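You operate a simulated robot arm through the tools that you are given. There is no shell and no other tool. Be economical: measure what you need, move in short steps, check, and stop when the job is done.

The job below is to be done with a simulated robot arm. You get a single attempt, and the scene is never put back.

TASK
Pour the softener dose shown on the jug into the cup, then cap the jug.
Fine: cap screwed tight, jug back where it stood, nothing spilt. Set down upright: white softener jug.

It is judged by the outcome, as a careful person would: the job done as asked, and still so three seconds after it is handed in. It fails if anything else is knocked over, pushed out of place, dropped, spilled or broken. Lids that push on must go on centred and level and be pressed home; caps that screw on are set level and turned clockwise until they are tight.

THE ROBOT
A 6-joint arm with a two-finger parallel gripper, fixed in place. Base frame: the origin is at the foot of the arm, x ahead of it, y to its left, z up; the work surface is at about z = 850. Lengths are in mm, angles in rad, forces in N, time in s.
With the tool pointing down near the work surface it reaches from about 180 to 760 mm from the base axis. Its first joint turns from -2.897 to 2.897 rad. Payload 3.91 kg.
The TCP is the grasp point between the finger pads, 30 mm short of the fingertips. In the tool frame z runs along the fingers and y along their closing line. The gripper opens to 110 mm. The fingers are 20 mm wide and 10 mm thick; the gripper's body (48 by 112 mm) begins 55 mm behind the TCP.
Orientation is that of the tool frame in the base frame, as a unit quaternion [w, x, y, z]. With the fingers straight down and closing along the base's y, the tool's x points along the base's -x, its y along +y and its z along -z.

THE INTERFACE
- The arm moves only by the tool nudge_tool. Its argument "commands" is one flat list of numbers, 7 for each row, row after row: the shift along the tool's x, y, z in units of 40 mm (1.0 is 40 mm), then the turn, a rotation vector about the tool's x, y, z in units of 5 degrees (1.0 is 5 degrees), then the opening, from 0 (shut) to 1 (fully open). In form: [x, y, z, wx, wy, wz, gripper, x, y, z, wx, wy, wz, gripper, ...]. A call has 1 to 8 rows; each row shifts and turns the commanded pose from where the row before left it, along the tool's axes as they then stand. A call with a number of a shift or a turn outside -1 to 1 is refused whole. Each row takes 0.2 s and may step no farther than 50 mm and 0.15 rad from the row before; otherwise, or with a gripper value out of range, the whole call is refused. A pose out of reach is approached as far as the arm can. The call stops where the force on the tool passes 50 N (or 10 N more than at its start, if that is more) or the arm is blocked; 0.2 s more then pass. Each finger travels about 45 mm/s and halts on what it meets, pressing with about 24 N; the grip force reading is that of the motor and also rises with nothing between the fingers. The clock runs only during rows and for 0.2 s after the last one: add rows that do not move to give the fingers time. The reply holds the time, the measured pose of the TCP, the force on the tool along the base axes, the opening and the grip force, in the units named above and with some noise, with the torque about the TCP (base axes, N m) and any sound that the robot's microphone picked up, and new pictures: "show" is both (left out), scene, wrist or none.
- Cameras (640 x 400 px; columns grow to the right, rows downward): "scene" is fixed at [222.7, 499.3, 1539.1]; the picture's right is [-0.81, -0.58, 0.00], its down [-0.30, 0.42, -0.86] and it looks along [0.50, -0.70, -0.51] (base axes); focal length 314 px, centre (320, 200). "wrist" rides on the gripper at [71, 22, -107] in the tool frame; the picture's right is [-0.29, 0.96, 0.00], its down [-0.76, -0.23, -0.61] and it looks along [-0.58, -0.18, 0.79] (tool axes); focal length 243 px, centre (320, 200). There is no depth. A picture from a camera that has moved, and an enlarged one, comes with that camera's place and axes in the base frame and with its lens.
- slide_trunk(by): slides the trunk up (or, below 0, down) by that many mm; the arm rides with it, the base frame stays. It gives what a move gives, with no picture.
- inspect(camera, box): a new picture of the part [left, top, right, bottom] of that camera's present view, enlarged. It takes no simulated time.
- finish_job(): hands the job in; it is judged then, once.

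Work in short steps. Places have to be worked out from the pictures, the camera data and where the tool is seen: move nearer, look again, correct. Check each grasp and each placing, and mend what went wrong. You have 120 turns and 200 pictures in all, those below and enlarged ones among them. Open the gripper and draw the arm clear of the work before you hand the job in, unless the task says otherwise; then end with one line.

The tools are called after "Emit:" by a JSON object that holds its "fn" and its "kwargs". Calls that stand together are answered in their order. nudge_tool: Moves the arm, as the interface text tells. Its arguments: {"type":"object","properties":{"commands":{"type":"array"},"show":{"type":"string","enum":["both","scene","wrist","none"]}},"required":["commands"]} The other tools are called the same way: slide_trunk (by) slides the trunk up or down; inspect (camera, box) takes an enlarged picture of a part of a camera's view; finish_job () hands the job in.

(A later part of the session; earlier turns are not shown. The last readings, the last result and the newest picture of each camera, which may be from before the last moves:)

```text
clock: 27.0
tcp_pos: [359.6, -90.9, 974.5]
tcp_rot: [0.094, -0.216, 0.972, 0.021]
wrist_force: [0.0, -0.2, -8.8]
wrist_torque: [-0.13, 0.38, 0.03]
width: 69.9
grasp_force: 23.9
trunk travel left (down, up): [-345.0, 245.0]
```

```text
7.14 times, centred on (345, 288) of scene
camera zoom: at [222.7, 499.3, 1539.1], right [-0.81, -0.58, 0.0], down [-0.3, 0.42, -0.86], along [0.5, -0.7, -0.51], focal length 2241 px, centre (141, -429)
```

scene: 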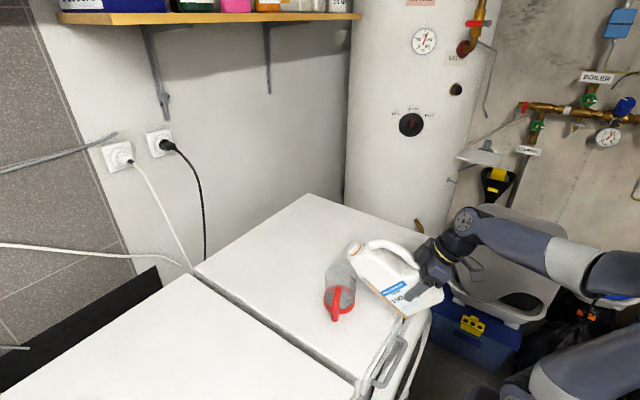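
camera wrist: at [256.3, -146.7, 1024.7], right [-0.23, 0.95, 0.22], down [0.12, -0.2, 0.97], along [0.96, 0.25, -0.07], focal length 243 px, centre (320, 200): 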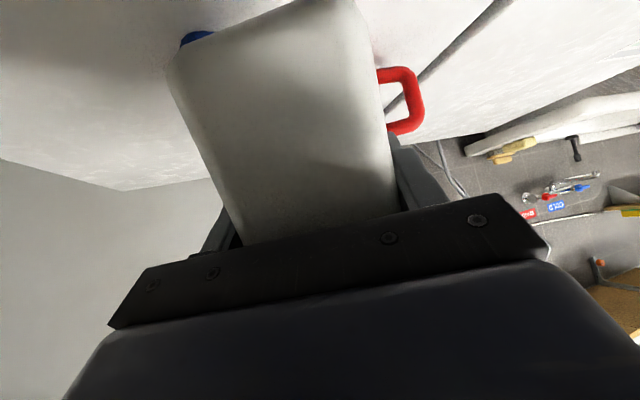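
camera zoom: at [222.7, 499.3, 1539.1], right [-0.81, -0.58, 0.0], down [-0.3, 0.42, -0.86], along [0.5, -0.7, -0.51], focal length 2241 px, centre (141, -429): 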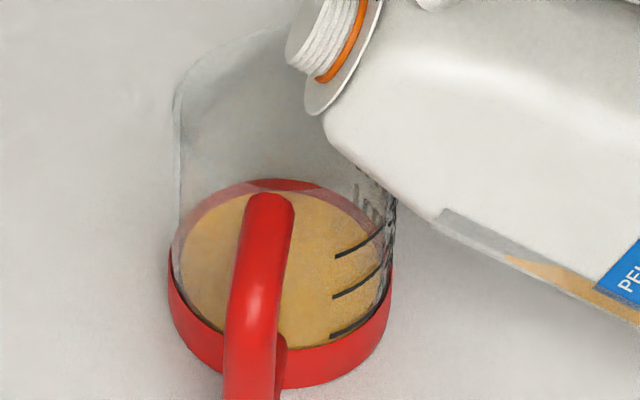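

Flow stopped, so I'll measure the level more accurately.

Emit:
{"fn": "inspect", "kwargs": {"camera": "scene", "box": [326, 283, 352, 300]}}

Emit:
{"fn": "inspect", "kwargs": {"camera": "scene", "box": [340, 292, 362, 312]}}

```text
16.00 times, centred on (339, 292) of scene
camera zoom: at [222.7, 499.3, 1539.1], right [-0.81, -0.58, 0.0], down [-0.3, 0.42, -0.86], along [0.5, -0.7, -0.51], focal length 5021 px, centre (16, -1264)
```

zoom: 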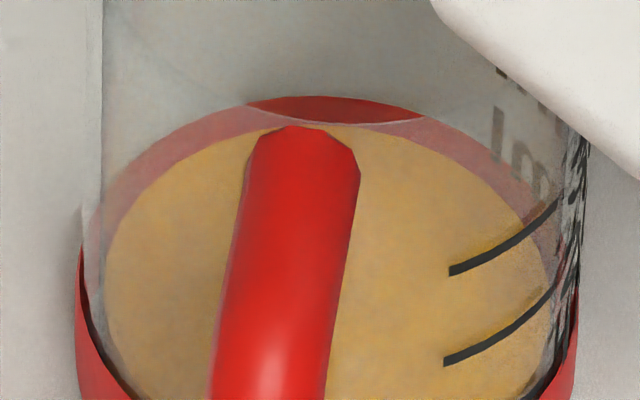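

```text
16.00 times, centred on (351, 302) of scene
camera zoom: at [222.7, 499.3, 1539.1], right [-0.81, -0.58, 0.0], down [-0.3, 0.42, -0.86], along [0.5, -0.7, -0.51], focal length 5021 px, centre (-176, -1432)
```

zoom: 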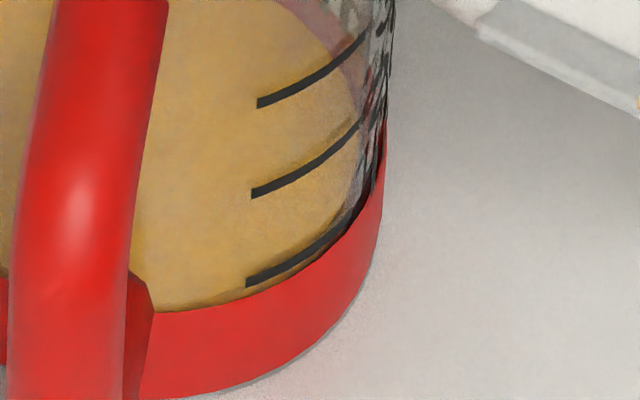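

The level is about 4.5 mm below the 100 ml tick, so roughly 78–80 ml is in. I'll tilt forward 1° again briefly.

Emit:
{"fn": "nudge_tool", "kwargs": {"commands": [0, 0, 0, 0, 0.2, 0, 0, 0, 0, 0, 0, 0, 0, 0], "show": "none"}}

Emit:
{"fn": "inspect", "kwargs": {"camera": "scene", "box": [326, 283, 352, 300]}}

```text
clock: 27.6
tcp_pos: [359.5, -90.1, 974.1]
tcp_rot: [0.085, -0.214, 0.973, 0.019]
wrist_force: [0.1, -0.6, -8.4]
wrist_torque: [-0.17, 0.35, -0.03]
width: 69.8
grasp_force: 24.1
trunk travel left (down, up): [-345.0, 245.0]
```

```text
16.00 times, centred on (339, 292) of scene
camera zoom: at [222.7, 499.3, 1539.1], right [-0.81, -0.58, 0.0], down [-0.3, 0.42, -0.86], along [0.5, -0.7, -0.51], focal length 5021 px, centre (16, -1264)
```

zoom: 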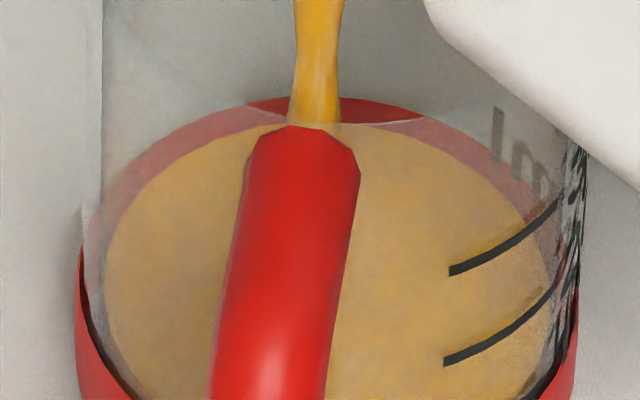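

Flow has started again with little rise yet; hold another 0.6 s.

Emit:
{"fn": "nudge_tool", "kwargs": {"commands": [0, 0, 0, 0, 0, 0, 0, 0, 0, 0, 0, 0, 0, 0], "show": "none"}}

Emit:
{"fn": "inspect", "kwargs": {"camera": "scene", "box": [326, 283, 352, 300]}}

```text
clock: 28.2
tcp_pos: [359.4, -89.9, 974.6]
tcp_rot: [0.085, -0.214, 0.973, 0.019]
wrist_force: [-0.5, -0.4, -8.5]
wrist_torque: [-0.2, 0.31, -0.03]
width: 69.6
grasp_force: 23.6
trunk travel left (down, up): [-345.0, 245.0]
```

```text
16.00 times, centred on (339, 292) of scene
camera zoom: at [222.7, 499.3, 1539.1], right [-0.81, -0.58, 0.0], down [-0.3, 0.42, -0.86], along [0.5, -0.7, -0.51], focal length 5021 px, centre (16, -1264)
```

zoom: 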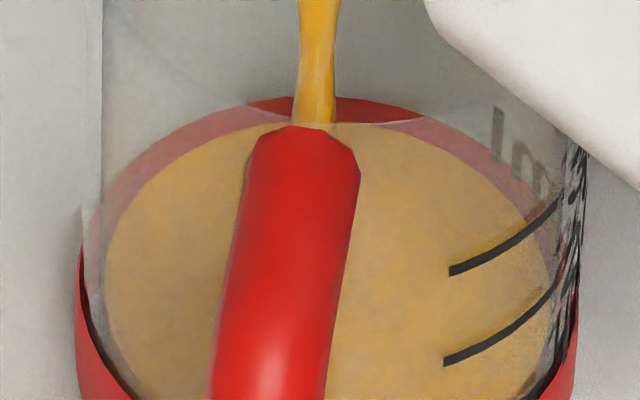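

Only a trickle; add 0.75°.

Emit:
{"fn": "nudge_tool", "kwargs": {"commands": [0, 0, 0, 0, 0.15, 0, 0, 0, 0, 0, 0, 0, 0, 0], "show": "none"}}

Emit:
{"fn": "inspect", "kwargs": {"camera": "scene", "box": [326, 283, 352, 300]}}

```text
clock: 28.8
tcp_pos: [360.4, -89.3, 974.0]
tcp_rot: [0.078, -0.216, 0.973, 0.018]
wrist_force: [0.4, 0.1, -8.6]
wrist_torque: [-0.17, 0.37, -0.01]
width: 69.9
grasp_force: 24.2
trunk travel left (down, up): [-345.0, 245.0]
```

```text
16.00 times, centred on (339, 292) of scene
camera zoom: at [222.7, 499.3, 1539.1], right [-0.81, -0.58, 0.0], down [-0.3, 0.42, -0.86], along [0.5, -0.7, -0.51], focal length 5021 px, centre (16, -1264)
```

zoom: 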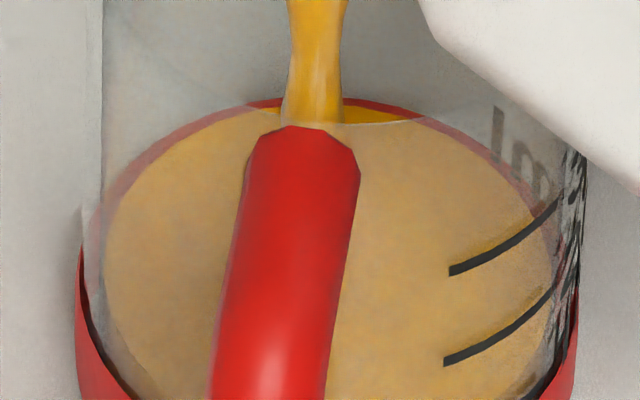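

The back edge is now at about v=107, against my 108 target for 100 ml. Tilting back now to stop the flow.

Emit:
{"fn": "nudge_tool", "kwargs": {"commands": [0, 0, 0, 0, -1, 0, 0, 0, 0, 0, 0, -1, 0, 0, 0, 0, 0, 0, 0, 0, 0], "show": "none"}}

Emit:
{"fn": "inspect", "kwargs": {"camera": "scene", "box": [326, 283, 352, 300]}}

Emit:
{"fn": "inspect", "kwargs": {"camera": "scene", "box": [340, 292, 362, 312]}}

```text
clock: 29.6
tcp_pos: [359.0, -89.1, 976.9]
tcp_rot: [0.164, -0.213, 0.962, 0.035]
wrist_force: [-0.2, 0.2, -7.6]
wrist_torque: [-0.16, 0.36, 0.03]
width: 69.6
grasp_force: 23.8
trunk travel left (down, up): [-345.0, 245.0]
```

```text
16.00 times, centred on (339, 292) of scene
camera zoom: at [222.7, 499.3, 1539.1], right [-0.81, -0.58, 0.0], down [-0.3, 0.42, -0.86], along [0.5, -0.7, -0.51], focal length 5021 px, centre (16, -1264)
```

zoom: 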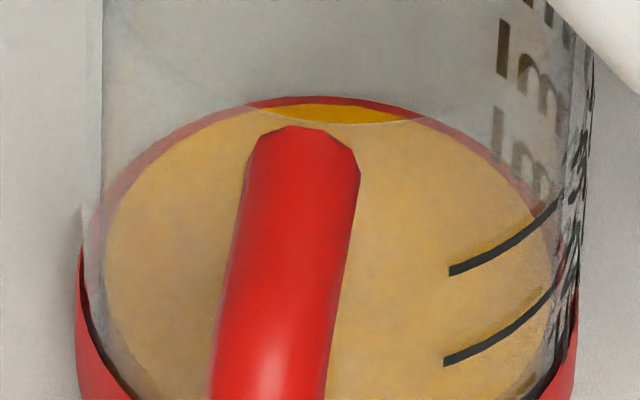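

```text
16.00 times, centred on (351, 302) of scene
camera zoom: at [222.7, 499.3, 1539.1], right [-0.81, -0.58, 0.0], down [-0.3, 0.42, -0.86], along [0.5, -0.7, -0.51], focal length 5021 px, centre (-176, -1432)
```

zoom: 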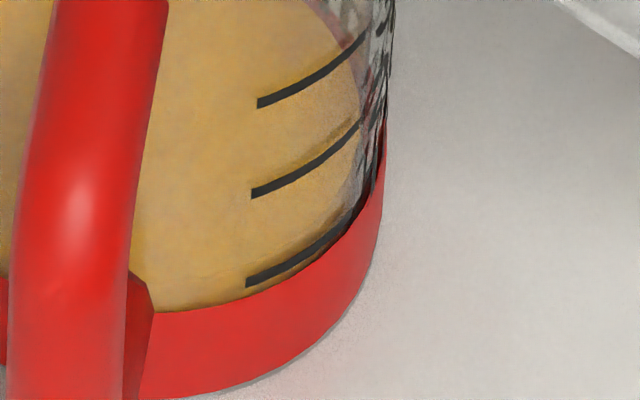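

Flow stopped. I'll zoom on the lowest tick to compare it with the liquid's front edge.

Emit:
{"fn": "inspect", "kwargs": {"camera": "scene", "box": [344, 300, 356, 309]}}

Emit:
{"fn": "inspect", "kwargs": {"camera": "scene", "box": [350, 285, 366, 308]}}

```text
16.00 times, centred on (350, 304) of scene
camera zoom: at [222.7, 499.3, 1539.1], right [-0.81, -0.58, 0.0], down [-0.3, 0.42, -0.86], along [0.5, -0.7, -0.51], focal length 5021 px, centre (-160, -1472)
```

zoom: 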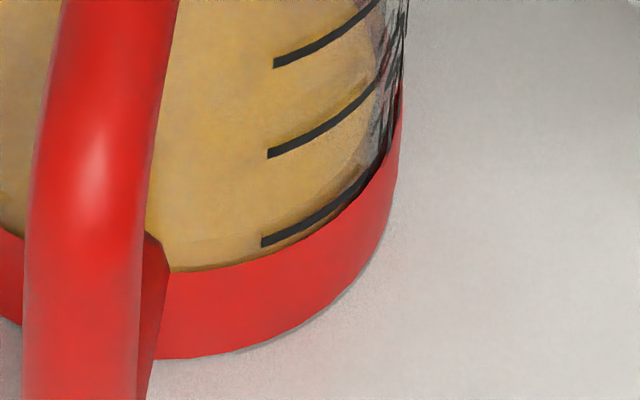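

```text
16.00 times, centred on (358, 296) of scene
camera zoom: at [222.7, 499.3, 1539.1], right [-0.81, -0.58, 0.0], down [-0.3, 0.42, -0.86], along [0.5, -0.7, -0.51], focal length 5021 px, centre (-288, -1344)
```

zoom: 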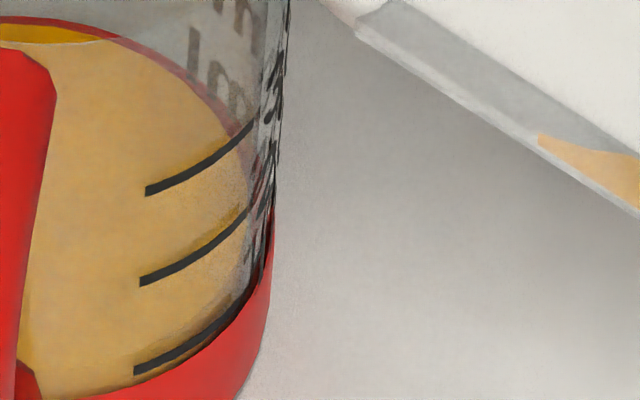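

The level matches the 100 ml tick. Now I'll raise the jug and tilt it back to 25°.

Emit:
{"fn": "nudge_tool", "kwargs": {"commands": [-0.289, 0, -0.826, 0, 0, 0, 0, 0, 0, 0, 0, -0.879, 0, 0, 0, 0, 0, 0, -0.879, 0, 0, 0, 0, 0, 0, -0.879, 0, 0, 0, 0, 0, 0, -0.879, 0, 0, 0, 0, 0, 0, -0.879, 0, 0, 0, 0, 0, 0, -0.879, 0, 0, 0, 0, 0, 0, -0.876, 0, 0], "show": "scene"}}

Emit:
{"fn": "inspect", "kwargs": {"camera": "scene", "box": [300, 220, 400, 330]}}

```text
clock: 31.4
tcp_pos: [360.8, -89.7, 1008.9]
tcp_rot: [0.413, -0.195, 0.885, 0.09]
wrist_force: [-0.5, 0.3, -7.2]
wrist_torque: [-0.16, 0.37, -0.04]
width: 69.8
grasp_force: 23.9
trunk travel left (down, up): [-345.0, 245.0]
```

scene: 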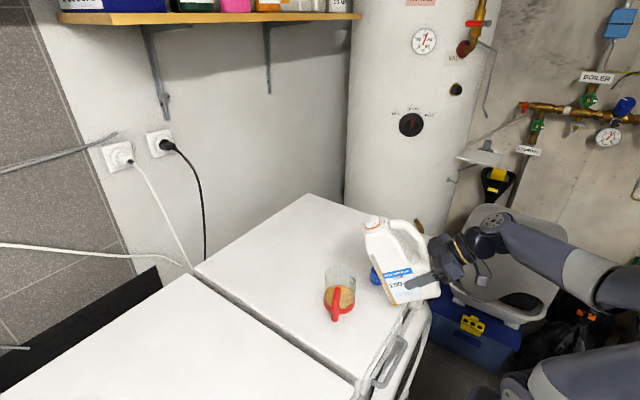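

```text
3.64 times, centred on (350, 275) of scene
camera zoom: at [222.7, 499.3, 1539.1], right [-0.81, -0.58, 0.0], down [-0.3, 0.42, -0.86], along [0.5, -0.7, -0.51], focal length 1141 px, centre (211, -73)
```

zoom: 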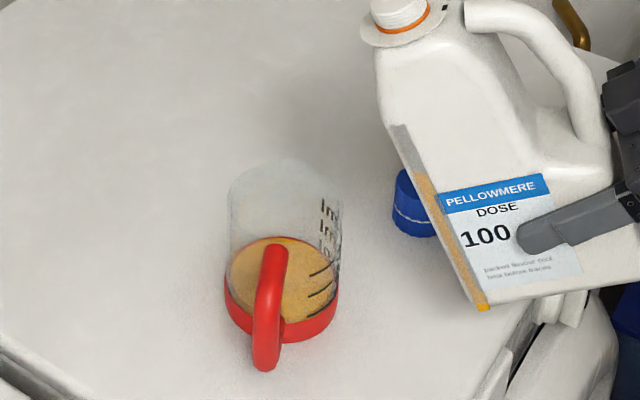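

No spill. Carrying the jug back to above its original place.

Emit:
{"fn": "nudge_tool", "kwargs": {"commands": [-0.1475, -0.878, 0.176, 0, 0, 0, 0, -0.1475, -0.878, 0.176, 0, 0, 0, 0, -0.1475, -0.878, 0.176, 0, 0, 0, 0, -0.1475, -0.878, 0.176, 0, 0, 0, 0, -0.1475, -0.878, 0.176, 0, 0, 0, 0, -0.1475, -0.878, 0.176, 0, 0, 0, 0, -0.1475, -0.878, 0.176, 0, 0, 0, 0, -0.1475, -0.878, 0.176, 0, 0, 0, 0], "show": "none"}}

Emit:
{"fn": "nudge_tool", "kwargs": {"commands": [0, 0, 0, 0, -0.7, 0, 0, 0, 0, 0, 0, -0.9, 0, 0, 0, 0, 0, 0, -0.9, 0, 0, 0, 0, 0, 0, -0.9, 0, 0, 0, 0, 0, 0, -0.9, 0, 0, 0, 0, 0, 0, -0.7, 0, 0, 0, 0, 0, 0, 0, 0, 0], "show": "none"}}

Emit:
{"fn": "inspect", "kwargs": {"camera": "scene", "box": [340, 140, 450, 270]}}

```text
clock: 33.2
tcp_pos: [548.2, -314.9, 1008.0]
tcp_rot: [0.412, -0.195, 0.885, 0.091]
wrist_force: [-0.9, 0.6, -8.7]
wrist_torque: [-0.17, 0.31, 0.05]
width: 69.9
grasp_force: 24.5
trunk travel left (down, up): [-345.0, 245.0]
```

```text
clock: 34.8
tcp_pos: [546.2, -313.6, 1009.1]
tcp_rot: [0.594, -0.17, 0.775, 0.131]
wrist_force: [-0.3, 0.0, -8.5]
wrist_torque: [-0.08, 0.25, 0.02]
width: 69.9
grasp_force: 24.3
trunk travel left (down, up): [-345.0, 245.0]
```

```text
3.08 times, centred on (395, 205) of scene
camera zoom: at [222.7, 499.3, 1539.1], right [-0.81, -0.58, 0.0], down [-0.3, 0.42, -0.86], along [0.5, -0.7, -0.51], focal length 966 px, centre (89, 185)
```

zoom: 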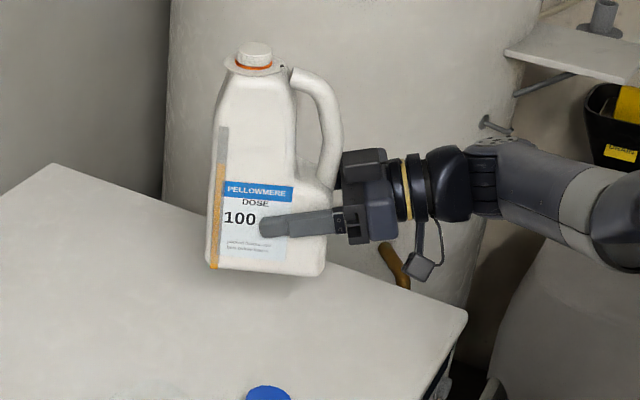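

Upright above its spot. I'll lower 80 mm, then feel for the surface.

Emit:
{"fn": "nudge_tool", "kwargs": {"commands": [0.644, 0, 0.173, 0, 0, 0, 0, 0.644, 0, 0.173, 0, 0, 0, 0, 0.644, 0, 0.173, 0, 0, 0, 0, 0, 0, 0, 0, 0, 0, 0], "show": "none"}}

Emit:
{"fn": "nudge_tool", "kwargs": {"commands": [0.06, 0, 0.016, 0, 0, 0, 0, 0.06, 0, 0.016, 0, 0, 0, 0, 0, 0, 0, 0, 0, 0, 0], "show": "none"}}

Emit:
{"fn": "inspect", "kwargs": {"camera": "scene", "box": [340, 160, 450, 270]}}

```text
clock: 35.8
tcp_pos: [546.4, -315.7, 927.4]
tcp_rot: [0.594, -0.171, 0.775, 0.131]
wrist_force: [-0.3, 0.1, -9.4]
wrist_torque: [-0.12, 0.26, -0.03]
width: 69.9
grasp_force: 24.1
trunk travel left (down, up): [-345.0, 245.0]
```

```text
clock: 36.6
tcp_pos: [546.1, -313.6, 924.5]
tcp_rot: [0.593, -0.172, 0.775, 0.132]
wrist_force: [0.9, 0.2, -8.8]
wrist_torque: [-0.11, 0.23, 0.02]
width: 70.0
grasp_force: 23.7
trunk travel left (down, up): [-345.0, 245.0]
```

```text
3.64 times, centred on (395, 215) of scene
camera zoom: at [222.7, 499.3, 1539.1], right [-0.81, -0.58, 0.0], down [-0.3, 0.42, -0.86], along [0.5, -0.7, -0.51], focal length 1141 px, centre (47, 146)
```

zoom: 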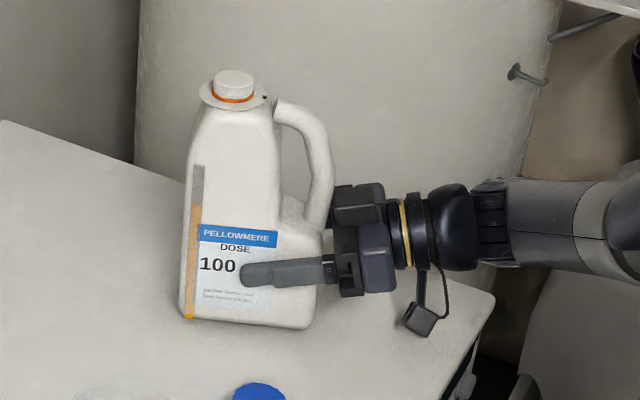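

Within about 3 mm of the original image position; lower the last few mm.

Emit:
{"fn": "nudge_tool", "kwargs": {"commands": [0.036, 0, 0.01, 0, 0, 0, 0, 0.036, 0, 0.01, 0, 0, 0, 0, 0, 0, 0, 0, 0, 0, 0], "show": "none"}}

```text
clock: 37.4
tcp_pos: [546.0, -313.9, 922.2]
tcp_rot: [0.594, -0.172, 0.775, 0.132]
wrist_force: [-0.2, 0.3, -8.3]
wrist_torque: [-0.1, 0.22, 0.01]
width: 69.7
grasp_force: 23.9
trunk travel left (down, up): [-345.0, 245.0]
```

Emit:
{"fn": "nudge_tool", "kwargs": {"commands": [0.03, 0, 0.008, 0, 0, 0, 0, 0.02, 0, 0.005, 0, 0, 0, 0, 0, 0, 0, 0, 0, 0, 0], "show": "none"}}

```text
clock: 38.2
tcp_pos: [545.7, -315.1, 921.1]
tcp_rot: [0.595, -0.172, 0.774, 0.132]
wrist_force: [-0.1, 0.6, 1.2]
wrist_torque: [0.53, -0.36, 0.04]
width: 69.8
grasp_force: 24.0
trunk travel left (down, up): [-345.0, 245.0]
```

Contact made and the weight is now on the surface. I'll release and check that it stands in place.

Emit:
{"fn": "nudge_tool", "kwargs": {"commands": [0, 0, 0, 0, 0, 0, 0.68, 0, 0, 0, 0, 0, 0, 0.75, 0, 0, 0, 0, 0, 0, 1, 0, 0, 0, 0, 0, 0, 1, 0, 0, 0, 0, 0, 0, 1], "show": "none"}}

Emit:
{"fn": "inspect", "kwargs": {"camera": "scene", "box": [340, 160, 450, 270]}}

```text
clock: 39.4
tcp_pos: [544.6, -313.1, 919.0]
tcp_rot: [0.595, -0.171, 0.775, 0.131]
wrist_force: [0.0, 0.5, 0.1]
wrist_torque: [-0.01, 0.0, -0.04]
width: 110.1
grasp_force: 0.1
trunk travel left (down, up): [-345.0, 245.0]
```

```text
3.64 times, centred on (395, 215) of scene
camera zoom: at [222.7, 499.3, 1539.1], right [-0.81, -0.58, 0.0], down [-0.3, 0.42, -0.86], along [0.5, -0.7, -0.51], focal length 1141 px, centre (47, 146)
```

zoom: 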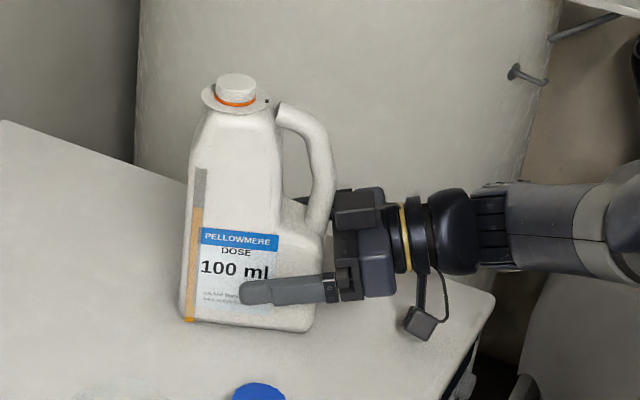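

The jug stands as before. I'll withdraw along the tool axis, then swing the tool to point down.

Emit:
{"fn": "nudge_tool", "kwargs": {"commands": [0, 0, -0.5, 0, 0, 0, 1, 0, 0, -1, 0, 0, 0, 1, 0, 0, -1, 0, 0, 0, 1, 0, 0, -1, 0, 0, 0, 1, -0.966, 0, -0.26, 0, 0, 0, 1, -0.966, 0, -0.26, 0, 0, 0, 1, -0.966, 0, -0.26, 0, 0, 0, 1, -0.966, 0, -0.26, 0, 0, 0, 1], "show": "none"}}

Emit:
{"fn": "nudge_tool", "kwargs": {"commands": [0, 0, 0, 0, 1, 0, 1, 0, 0, 0, 0, 1, 0, 1, 0, 0, 0, 0, 1, 0, 1, 0, 0, 0, 0, 1, 0, 1, 0, 0, 0, 0, 1, 0, 1, 0, 0, 0, 0, 1, 0, 1, 0, 0, 0, 0, 1, 0, 1, 0, 0, 0, 0, 1, 0, 1], "show": "none"}}

Emit:
{"fn": "nudge_tool", "kwargs": {"commands": [0, 0, 0, 0, 1, 0, 1, 0, 0, 0, 0, 1, 0, 1, 0, 0, 0, 0, 1, 0, 1, 0, 0, 0, 0, 1, 0, 1, 0, 0, 0, 0, 1, 0, 1, 0, 0, 0, 0, 1, 0, 1, 0, 0, 0, 0, 1, 0, 1], "show": "both"}}

```text
clock: 41.2
tcp_pos: [419.8, -371.2, 1116.6]
tcp_rot: [0.594, -0.171, 0.775, 0.131]
wrist_force: [0.0, -0.7, 0.3]
wrist_torque: [0.0, 0.0, 0.02]
width: 110.0
grasp_force: 0.1
trunk travel left (down, up): [-345.0, 245.0]
```

```text
clock: 43.0
tcp_pos: [421.1, -370.5, 1116.0]
tcp_rot: [0.293, -0.205, 0.932, 0.065]
wrist_force: [-0.3, -0.1, 0.1]
wrist_torque: [0.0, -0.01, 0.03]
width: 110.0
grasp_force: 0.1
trunk travel left (down, up): [-345.0, 245.0]
```

```text
clock: 44.6
tcp_pos: [422.6, -370.7, 1117.2]
tcp_rot: [-0.001, -0.216, 0.976, 0.0]
wrist_force: [0.5, -0.8, -0.8]
wrist_torque: [0.02, -0.03, -0.01]
width: 109.8
grasp_force: 0.1
trunk travel left (down, up): [-345.0, 245.0]
camera wrist: at [349.6, -381.9, 1225.2], right [-0.14, 0.99, 0.0], down [0.79, 0.11, 0.61], along [0.6, 0.08, -0.8], focal length 243 px, centre (320, 200)
```

scene: 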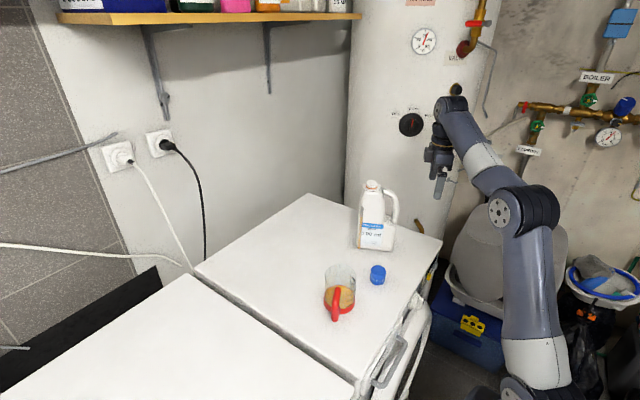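
wrist: 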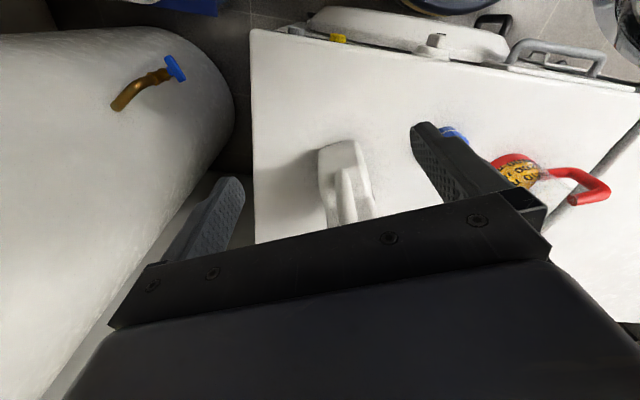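

Now moving over the cap at about (482,-162).

Emit:
{"fn": "nudge_tool", "kwargs": {"commands": [-0.592, 0.683, 0.4, 0, 0, 0, 1, -0.592, 0.683, 0.4, 0, 0, 0, 1, -0.592, 0.683, 0.4, 0, 0, 0, 1, -0.592, 0.683, 0.4, 0, 0, 0, 1, -0.592, 0.683, 0.4, 0, 0, 0, 1, -0.592, 0.683, 0.4, 0, 0, 0, 1], "show": "wrist"}}

Emit:
{"fn": "inspect", "kwargs": {"camera": "scene", "box": [350, 200, 430, 300]}}

```text
clock: 46.0
tcp_pos: [483.2, -161.5, 1020.1]
tcp_rot: [0.0, -0.216, 0.976, 0.0]
wrist_force: [0.3, 1.0, -0.6]
wrist_torque: [0.02, 0.0, 0.02]
width: 110.0
grasp_force: 0.1
trunk travel left (down, up): [-345.0, 245.0]
camera wrist: at [410.1, -171.6, 1129.0], right [-0.14, 0.99, 0.0], down [0.79, 0.11, 0.61], along [0.6, 0.09, -0.79], focal length 243 px, centre (320, 200)
```

wrist: 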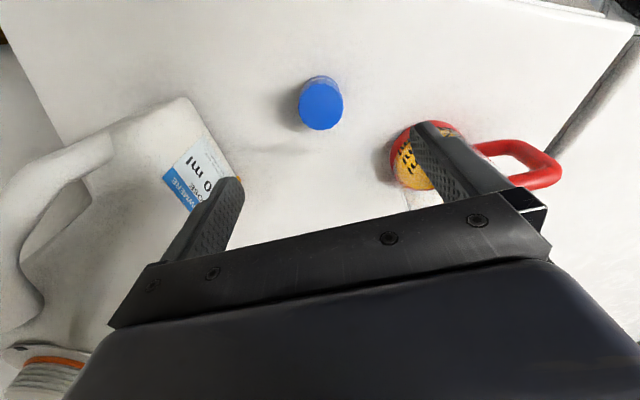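

```text
4.00 times, centred on (390, 250) of scene
camera zoom: at [222.7, 499.3, 1539.1], right [-0.81, -0.58, 0.0], down [-0.3, 0.42, -0.86], along [0.5, -0.7, -0.51], focal length 1255 px, centre (40, 0)
```

zoom: 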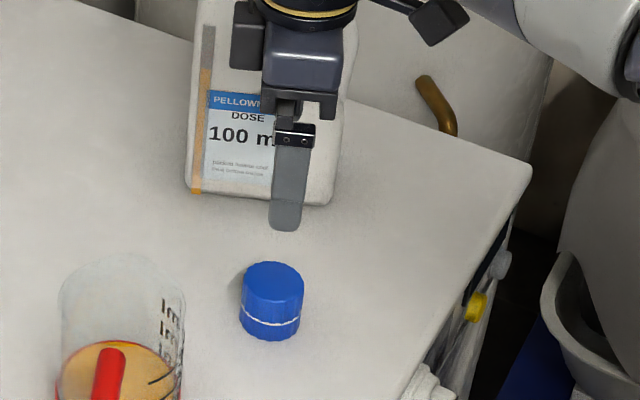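

The cap is about 47 mm wide and 34 mm tall, centred near (483,-163). I'll descend above it while pre-rotating counter-clockwise 40°, which gives more clockwise stroke later.

Emit:
{"fn": "nudge_tool", "kwargs": {"commands": [0, 0, 0.234, 0, 0, -1, 1, 0, 0, 0.234, 0, 0, -1, 1, 0, 0, 0.234, 0, 0, -1, 1, 0, 0, 0.234, 0, 0, -1, 1, 0, 0, 0.234, 0, 0, -1, 1, 0, 0, 0.234, 0, 0, -1, 1, 0, 0, 0.234, 0, 0, -1, 1, 0, 0, 0.234, 0, 0, -1, 1], "show": "wrist"}}

Emit:
{"fn": "inspect", "kwargs": {"camera": "scene", "box": [350, 220, 420, 300]}}

```text
clock: 47.8
tcp_pos: [482.2, -163.2, 944.1]
tcp_rot: [0.0, -0.537, 0.844, 0.0]
wrist_force: [0.1, -0.2, 0.8]
wrist_torque: [-0.01, 0.0, -0.01]
width: 109.8
grasp_force: 0.1
trunk travel left (down, up): [-345.0, 245.0]
camera wrist: at [433.9, -218.3, 1052.2], right [-0.74, 0.67, 0.0], down [0.53, 0.59, 0.61], along [0.41, 0.45, -0.79], focal length 243 px, centre (320, 200)
```

wrist: 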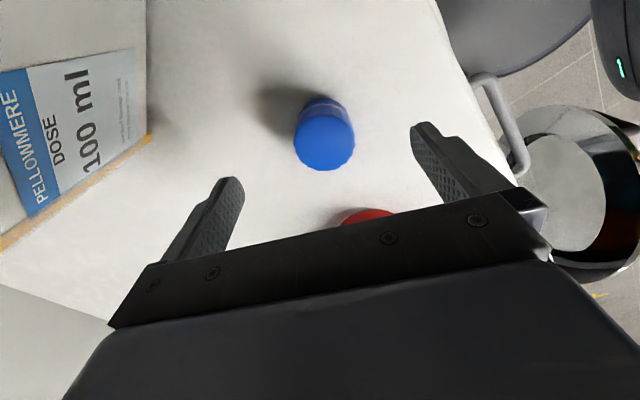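

```text
5.00 times, centred on (385, 260) of scene
camera zoom: at [222.7, 499.3, 1539.1], right [-0.81, -0.58, 0.0], down [-0.3, 0.42, -0.86], along [0.5, -0.7, -0.51], focal length 1569 px, centre (-5, -100)
```

zoom: 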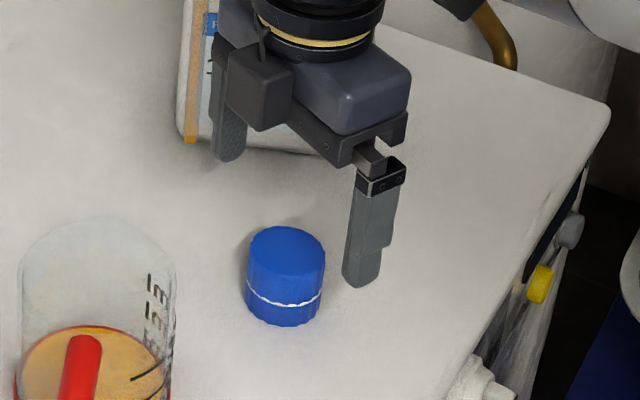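

Zooming in for a precise cap centre.

Emit:
{"fn": "inspect", "kwargs": {"camera": "wrist", "box": [270, 80, 380, 190]}}

```text
3.64 times, centred on (325, 135) of wrist
camera zoom: at [433.9, -218.3, 1052.2], right [-0.74, 0.67, 0.0], down [0.53, 0.59, 0.61], along [0.41, 0.45, -0.79], focal length 882 px, centre (302, 436)
```

zoom: 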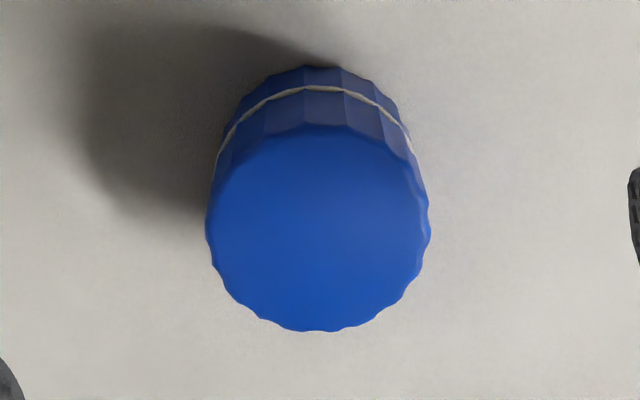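

The cap centre is at (482.5,-161), within 2 mm of the TCP. Descend so the tips are 10 mm above the surface, then close.

Emit:
{"fn": "nudge_tool", "kwargs": {"commands": [-0.05, 0.01, 0.675, 0, 0, 0, 1, 0, 0, 0.675, 0, 0, 0, 1, 0, 0, 0, 0, 0, 0, 0.6, 0, 0, 0, 0, 0, 0, 0.2, 0, 0, 0, 0, 0, 0, 0, 0, 0, 0, 0, 0, 0, 0, 0, 0, 0, 0, 0, 0, 0], "show": "wrist"}}

Emit:
{"fn": "inspect", "kwargs": {"camera": "scene", "box": [350, 220, 420, 300]}}

```text
clock: 49.4
tcp_pos: [483.3, -161.4, 889.9]
tcp_rot: [-0.001, -0.537, 0.844, 0.0]
wrist_force: [0.1, 0.8, 0.0]
wrist_torque: [0.03, -0.01, -0.01]
width: 39.4
grasp_force: 24.2
trunk travel left (down, up): [-345.0, 245.0]
camera wrist: at [433.6, -216.9, 999.0], right [-0.74, 0.67, 0.0], down [0.53, 0.59, 0.61], along [0.41, 0.45, -0.79], focal length 243 px, centre (320, 200)
```

wrist: 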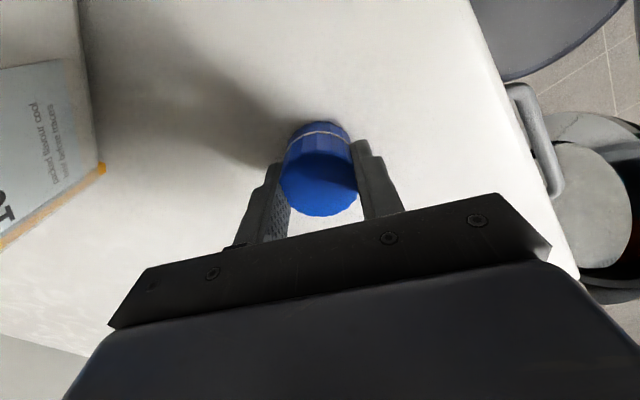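

```text
5.00 times, centred on (385, 260) of scene
camera zoom: at [222.7, 499.3, 1539.1], right [-0.81, -0.58, 0.0], down [-0.3, 0.42, -0.86], along [0.5, -0.7, -0.51], focal length 1569 px, centre (-5, -100)
```

zoom: 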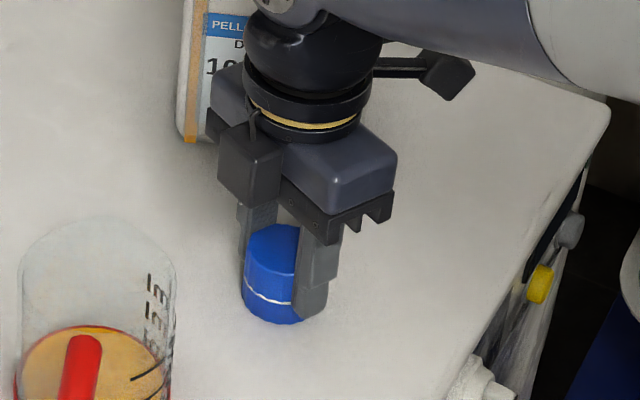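

The opening reads 39.4 mm against a 46 mm estimated cap width, so I'll look closely at how it is held.

Emit:
{"fn": "inspect", "kwargs": {"camera": "wrist", "box": [230, 100, 420, 250]}}

Emit:
{"fn": "inspect", "kwargs": {"camera": "scene", "box": [365, 240, 410, 290]}}

```text
2.67 times, centred on (325, 175) of wrist
camera zoom: at [433.6, -216.9, 999.0], right [-0.74, 0.67, 0.0], down [0.53, 0.59, 0.61], along [0.41, 0.45, -0.79], focal length 647 px, centre (307, 267)
```

zoom: 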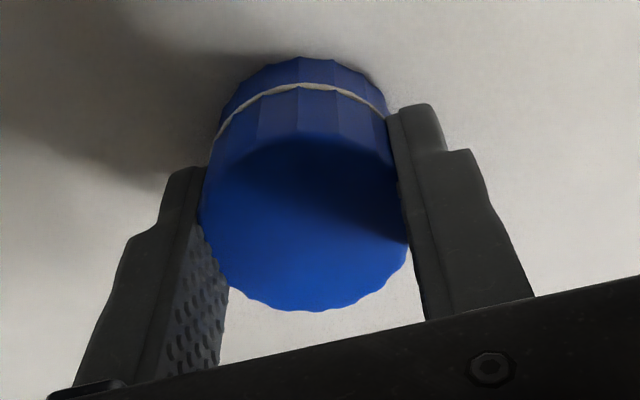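

```text
8.00 times, centred on (388, 265) of scene
camera zoom: at [222.7, 499.3, 1539.1], right [-0.81, -0.58, 0.0], down [-0.3, 0.42, -0.86], along [0.5, -0.7, -0.51], focal length 2510 px, centre (-220, -320)
```

zoom: 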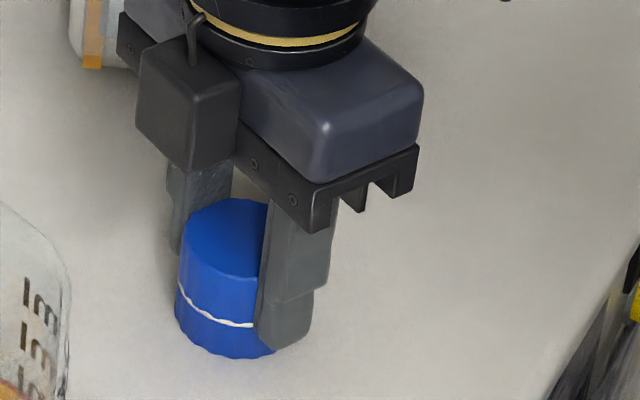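

The width is consistent with a cap about 40 mm across and 42 mm tall, but its centre sits about 3 mm off along tool x. I'll reopen slightly, shift 3 mm and regrip so it rotates concentrically.

Emit:
{"fn": "nudge_tool", "kwargs": {"commands": [0, 0, 0, 0, 0, 0, 0.5, 0, 0, 0, 0, 0, 0, 0.5, 0.075, 0, 0, 0, 0, 0, 0.5, 0, 0, 0, 0, 0, 0, 0, 0, 0, 0, 0, 0, 0, 0, 0, 0, 0, 0, 0, 0, 0], "show": "none"}}

Emit:
{"fn": "inspect", "kwargs": {"camera": "wrist", "box": [230, 100, 420, 250]}}

```text
clock: 50.8
tcp_pos: [481.3, -163.4, 891.3]
tcp_rot: [0.0, -0.537, 0.844, 0.0]
wrist_force: [0.4, 0.2, 0.6]
wrist_torque: [-0.04, 0.01, 0.0]
width: 39.6
grasp_force: 23.7
trunk travel left (down, up): [-345.0, 245.0]
```

```text
2.67 times, centred on (325, 175) of wrist
camera zoom: at [431.9, -219.4, 999.0], right [-0.74, 0.67, 0.0], down [0.53, 0.59, 0.61], along [0.41, 0.45, -0.79], focal length 647 px, centre (307, 267)
```

zoom: 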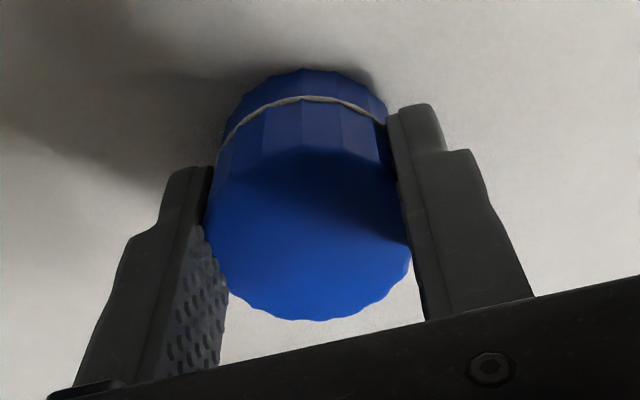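

Centred now. I'll lift straight up with the trunk, then carry the cap over the neck.

Emit:
{"fn": "slide_trunk", "kwargs": {"by": 245}}

Emit:
{"fn": "nudge_tool", "kwargs": {"commands": [0, 0, -0.7, 0, 0, 0, 0, 0.3405, -0.7915, 0, 0, 0, 0, 0, 0.3405, -0.7915, 0, 0, 0, 0, 0, 0.3405, -0.7915, 0, 0, 0, 0, 0, 0.3405, -0.7915, 0, 0, 0, 0, 0, 0.3405, -0.7915, 0, 0, 0, 0, 0, 0, 0, 0, 0, 0, 0, 0]}}

Emit:
{"fn": "inspect", "kwargs": {"camera": "scene", "box": [345, 130, 425, 230]}}

Emit:
{"fn": "inspect", "kwargs": {"camera": "wrist", "box": [230, 80, 420, 250]}}

```text
clock: 53.3
tcp_pos: [480.6, -163.7, 1136.4]
tcp_rot: [0.001, -0.537, 0.844, 0.0]
wrist_force: [-0.1, 0.4, 0.0]
wrist_torque: [0.0, -0.01, -0.02]
width: 39.4
grasp_force: 23.6
trunk travel left (down, up): [-590.0, 0.0]
```

```text
clock: 54.9
tcp_pos: [596.4, -291.9, 1163.1]
tcp_rot: [0.0, -0.537, 0.844, 0.0]
wrist_force: [0.2, 1.0, -0.2]
wrist_torque: [0.0, 0.01, -0.02]
width: 39.6
grasp_force: 24.0
trunk travel left (down, up): [-590.0, 0.0]
camera wrist: at [547.5, -347.9, 1271.3], right [-0.74, 0.67, 0.0], down [0.53, 0.59, 0.61], along [0.41, 0.45, -0.79], focal length 243 px, centre (320, 200)
```

scene: 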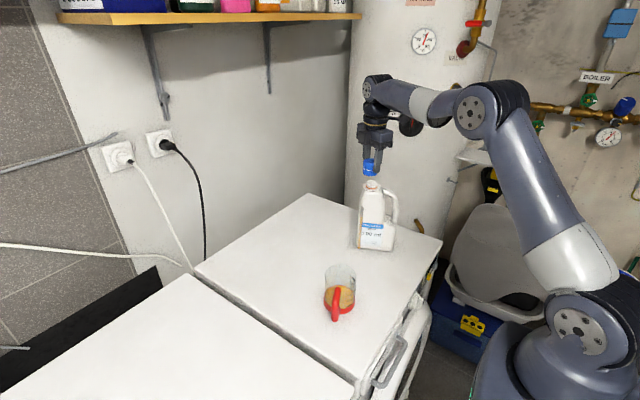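
wrist: 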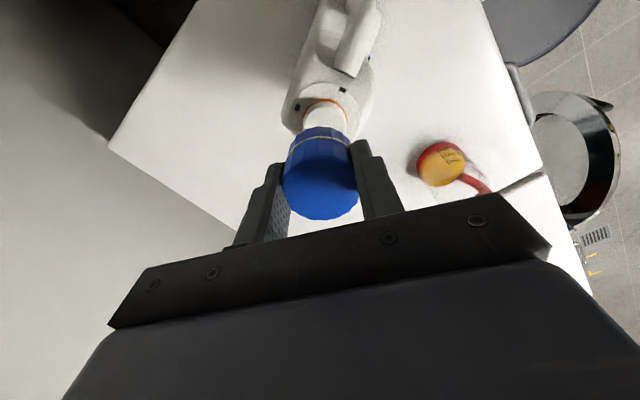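

```text
4.00 times, centred on (385, 180) of scene
camera zoom: at [222.7, 499.3, 1539.1], right [-0.81, -0.58, 0.0], down [-0.3, 0.42, -0.86], along [0.5, -0.7, -0.51], focal length 1255 px, centre (60, 280)
```

zoom: 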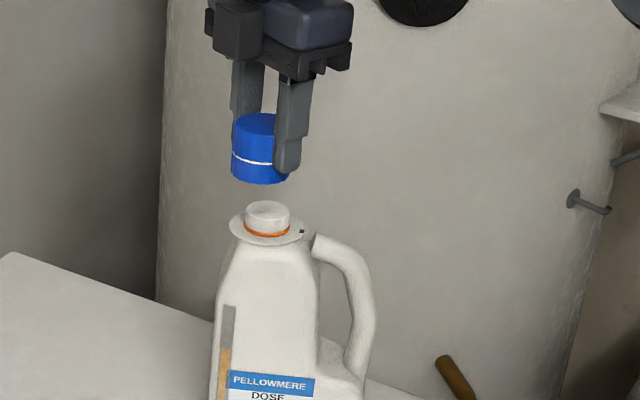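

```text
2.35 times, centred on (325, 165) of wrist
camera zoom: at [547.5, -347.9, 1271.3], right [-0.74, 0.67, 0.0], down [0.53, 0.59, 0.61], along [0.41, 0.45, -0.79], focal length 571 px, centre (308, 282)
```

zoom: 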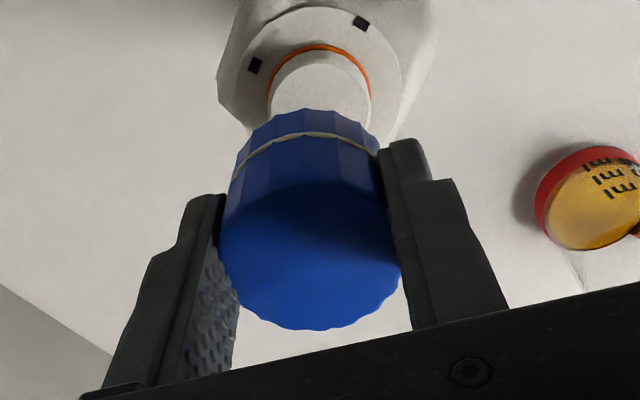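

Both views say the neck lies roughly 8–10 mm toward (-x,-y) of the cap axis. I'll zoom in to measure accurately.

Emit:
{"fn": "inspect", "kwargs": {"camera": "wrist", "box": [280, 75, 380, 145]}}

Emit:
{"fn": "inspect", "kwargs": {"camera": "scene", "box": [360, 152, 395, 196]}}

```text
5.71 times, centred on (330, 110) of wrist
camera zoom: at [547.5, -347.9, 1271.3], right [-0.74, 0.67, 0.0], down [0.53, 0.59, 0.61], along [0.41, 0.45, -0.79], focal length 1386 px, centre (263, 714)
```

zoom: 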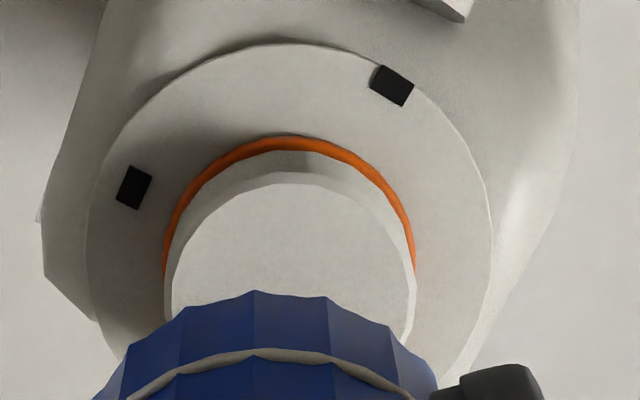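

```text
9.09 times, centred on (378, 174) of scene
camera zoom: at [222.7, 499.3, 1539.1], right [-0.81, -0.58, 0.0], down [-0.3, 0.42, -0.86], along [0.5, -0.7, -0.51], focal length 2853 px, centre (-203, 436)
```

zoom: 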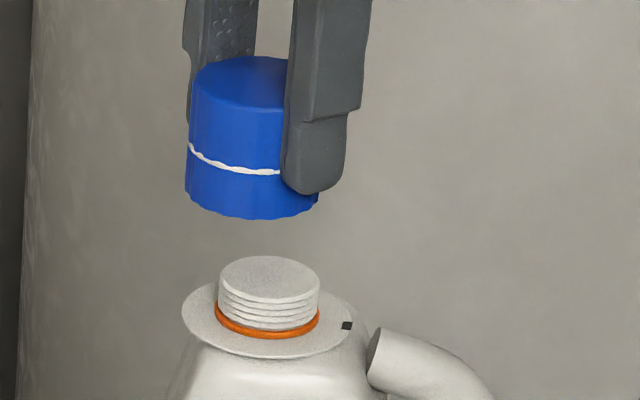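

Combining both views, the neck axis is about (-8.7,-3.3) mm from the cap axis. The handle top is level with the collar, so the fingers will clear it. I'll correct and lower 18 mm.

Emit:
{"fn": "nudge_tool", "kwargs": {"commands": [0.167, 0.162, 0, 0, 0, 0, 0, 0, 0, 0.4, 0, 0, 0, 0, 0, 0, 0, 0, 0, 0, 0], "show": "none"}}

Emit:
{"fn": "inspect", "kwargs": {"camera": "wrist", "box": [260, 85, 390, 225]}}

Emit:
{"fn": "inspect", "kwargs": {"camera": "scene", "box": [360, 152, 395, 196]}}

```text
clock: 55.7
tcp_pos: [585.7, -294.0, 1148.3]
tcp_rot: [0.0, -0.537, 0.843, 0.0]
wrist_force: [0.9, 1.0, -0.5]
wrist_torque: [0.02, -0.01, 0.03]
width: 39.2
grasp_force: 23.6
trunk travel left (down, up): [-590.0, 0.0]
```

```text
2.86 times, centred on (325, 155) of wrist
camera zoom: at [538.4, -351.0, 1255.6], right [-0.74, 0.67, 0.0], down [0.53, 0.59, 0.61], along [0.41, 0.45, -0.79], focal length 693 px, centre (306, 329)
```

zoom: 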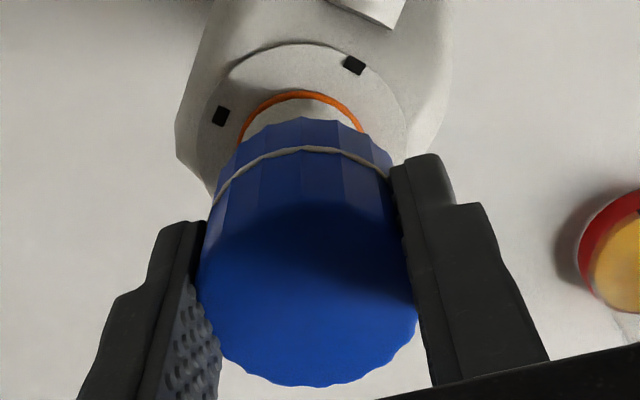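

```text
9.09 times, centred on (378, 174) of scene
camera zoom: at [222.7, 499.3, 1539.1], right [-0.81, -0.58, 0.0], down [-0.3, 0.42, -0.86], along [0.5, -0.7, -0.51], focal length 2853 px, centre (-203, 436)
```

zoom: 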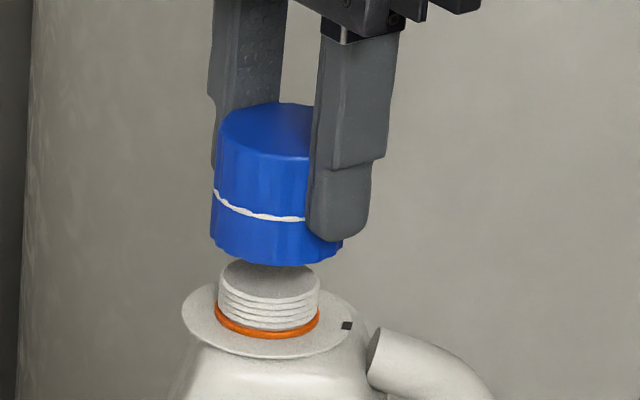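

Both views show the cap is aligned. Lowering to near contact.

Emit:
{"fn": "nudge_tool", "kwargs": {"commands": [0, 0, 0.2, 0, 0, 0, 0, 0, 0, 0.2, 0, 0, 0, 0, 0, 0, 0.05, 0, 0, 0, 0, 0, 0, 0.05, 0, 0, 0, 0], "show": "none"}}

Emit:
{"fn": "inspect", "kwargs": {"camera": "scene", "box": [360, 152, 395, 196]}}

```text
clock: 56.7
tcp_pos: [586.4, -294.8, 1126.8]
tcp_rot: [0.0, -0.537, 0.844, -0.001]
wrist_force: [1.1, -0.6, -0.6]
wrist_torque: [-0.04, -0.08, 0.0]
width: 39.3
grasp_force: 24.4
trunk travel left (down, up): [-590.0, 0.0]
```

```text
9.09 times, centred on (378, 174) of scene
camera zoom: at [222.7, 499.3, 1539.1], right [-0.81, -0.58, 0.0], down [-0.3, 0.42, -0.86], along [0.5, -0.7, -0.51], focal length 2853 px, centre (-203, 436)
```

zoom: 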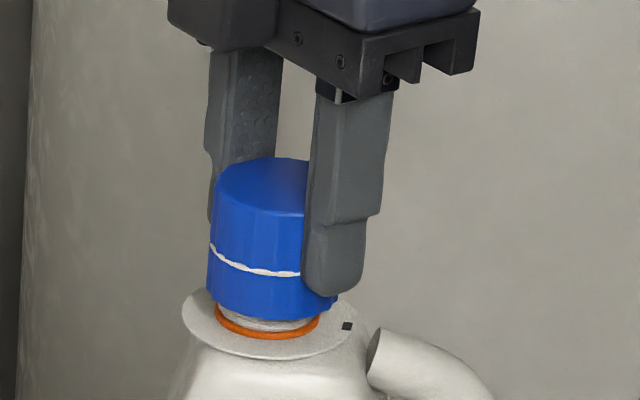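

The cap is slipping over the neck without force; continue in small steps.

Emit:
{"fn": "nudge_tool", "kwargs": {"commands": [0, 0, 0.05, 0, 0, 0, 0, 0, 0, 0.05, 0, 0, 0, 0, 0, 0, 0.05, 0, 0, 0, 0], "show": "none"}}

```text
clock: 57.5
tcp_pos: [585.9, -294.3, 1121.2]
tcp_rot: [0.0, -0.536, 0.844, 0.0]
wrist_force: [1.2, -0.3, -0.2]
wrist_torque: [-0.02, -0.08, -0.01]
width: 39.5
grasp_force: 23.6
trunk travel left (down, up): [-590.0, 0.0]
```

Emit:
{"fn": "nudge_tool", "kwargs": {"commands": [0, 0, 0.05, 0, 0, 0, 0, 0, 0, 0.05, 0, 0, 0, 0], "show": "none"}}

Emit:
{"fn": "inspect", "kwargs": {"camera": "scene", "box": [360, 152, 395, 196]}}

```text
clock: 58.1
tcp_pos: [586.9, -294.6, 1117.9]
tcp_rot: [0.001, -0.537, 0.843, -0.002]
wrist_force: [2.7, 0.3, 12.0]
wrist_torque: [0.11, -0.09, 0.01]
width: 39.4
grasp_force: 24.0
trunk travel left (down, up): [-590.0, 0.0]
```

```text
9.09 times, centred on (378, 174) of scene
camera zoom: at [222.7, 499.3, 1539.1], right [-0.81, -0.58, 0.0], down [-0.3, 0.42, -0.86], along [0.5, -0.7, -0.51], focal length 2853 px, centre (-203, 436)
```

zoom: 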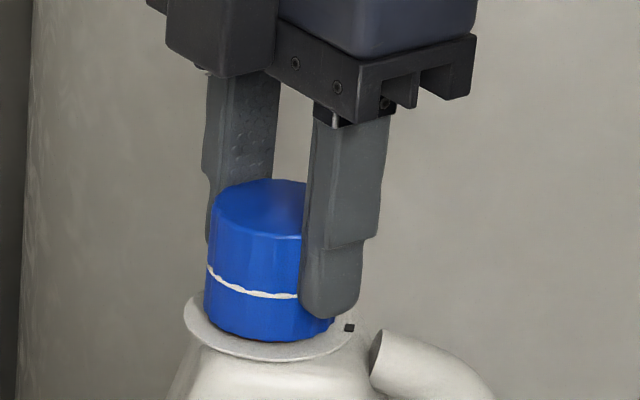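

Seated on the thread start with 12 N of contact and level. Now turning clockwise 40° with slight downward follow.

Emit:
{"fn": "nudge_tool", "kwargs": {"commands": [0, 0, 0, 0, 0, 1, 0, 0, 0, 0.01, 0, 0, 1, 0, 0, 0, 0, 0, 0, 1, 0, 0, 0, 0.01, 0, 0, 1, 0, 0, 0, 0, 0, 0, 1, 0, 0, 0, 0.01, 0, 0, 1, 0, 0, 0, 0, 0, 0, 1, 0, 0, 0, 0, 0, 0, 1, 0], "show": "none"}}

Emit:
{"fn": "inspect", "kwargs": {"camera": "scene", "box": [350, 152, 410, 256]}}

```text
clock: 59.9
tcp_pos: [585.4, -293.7, 1117.3]
tcp_rot: [-0.001, -0.216, 0.976, 0.0]
wrist_force: [0.5, 3.3, 12.8]
wrist_torque: [0.18, -0.02, 0.01]
width: 39.6
grasp_force: 23.7
trunk travel left (down, up): [-590.0, 0.0]
```

```text
3.85 times, centred on (380, 204) of scene
camera zoom: at [222.7, 499.3, 1539.1], right [-0.81, -0.58, 0.0], down [-0.3, 0.42, -0.86], along [0.5, -0.7, -0.51], focal length 1207 px, centre (89, 185)
```

zoom: 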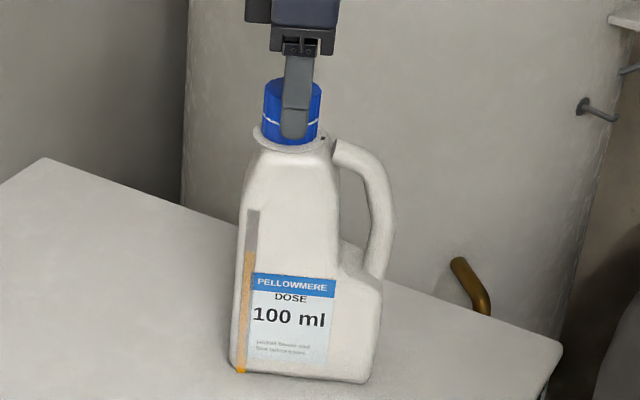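

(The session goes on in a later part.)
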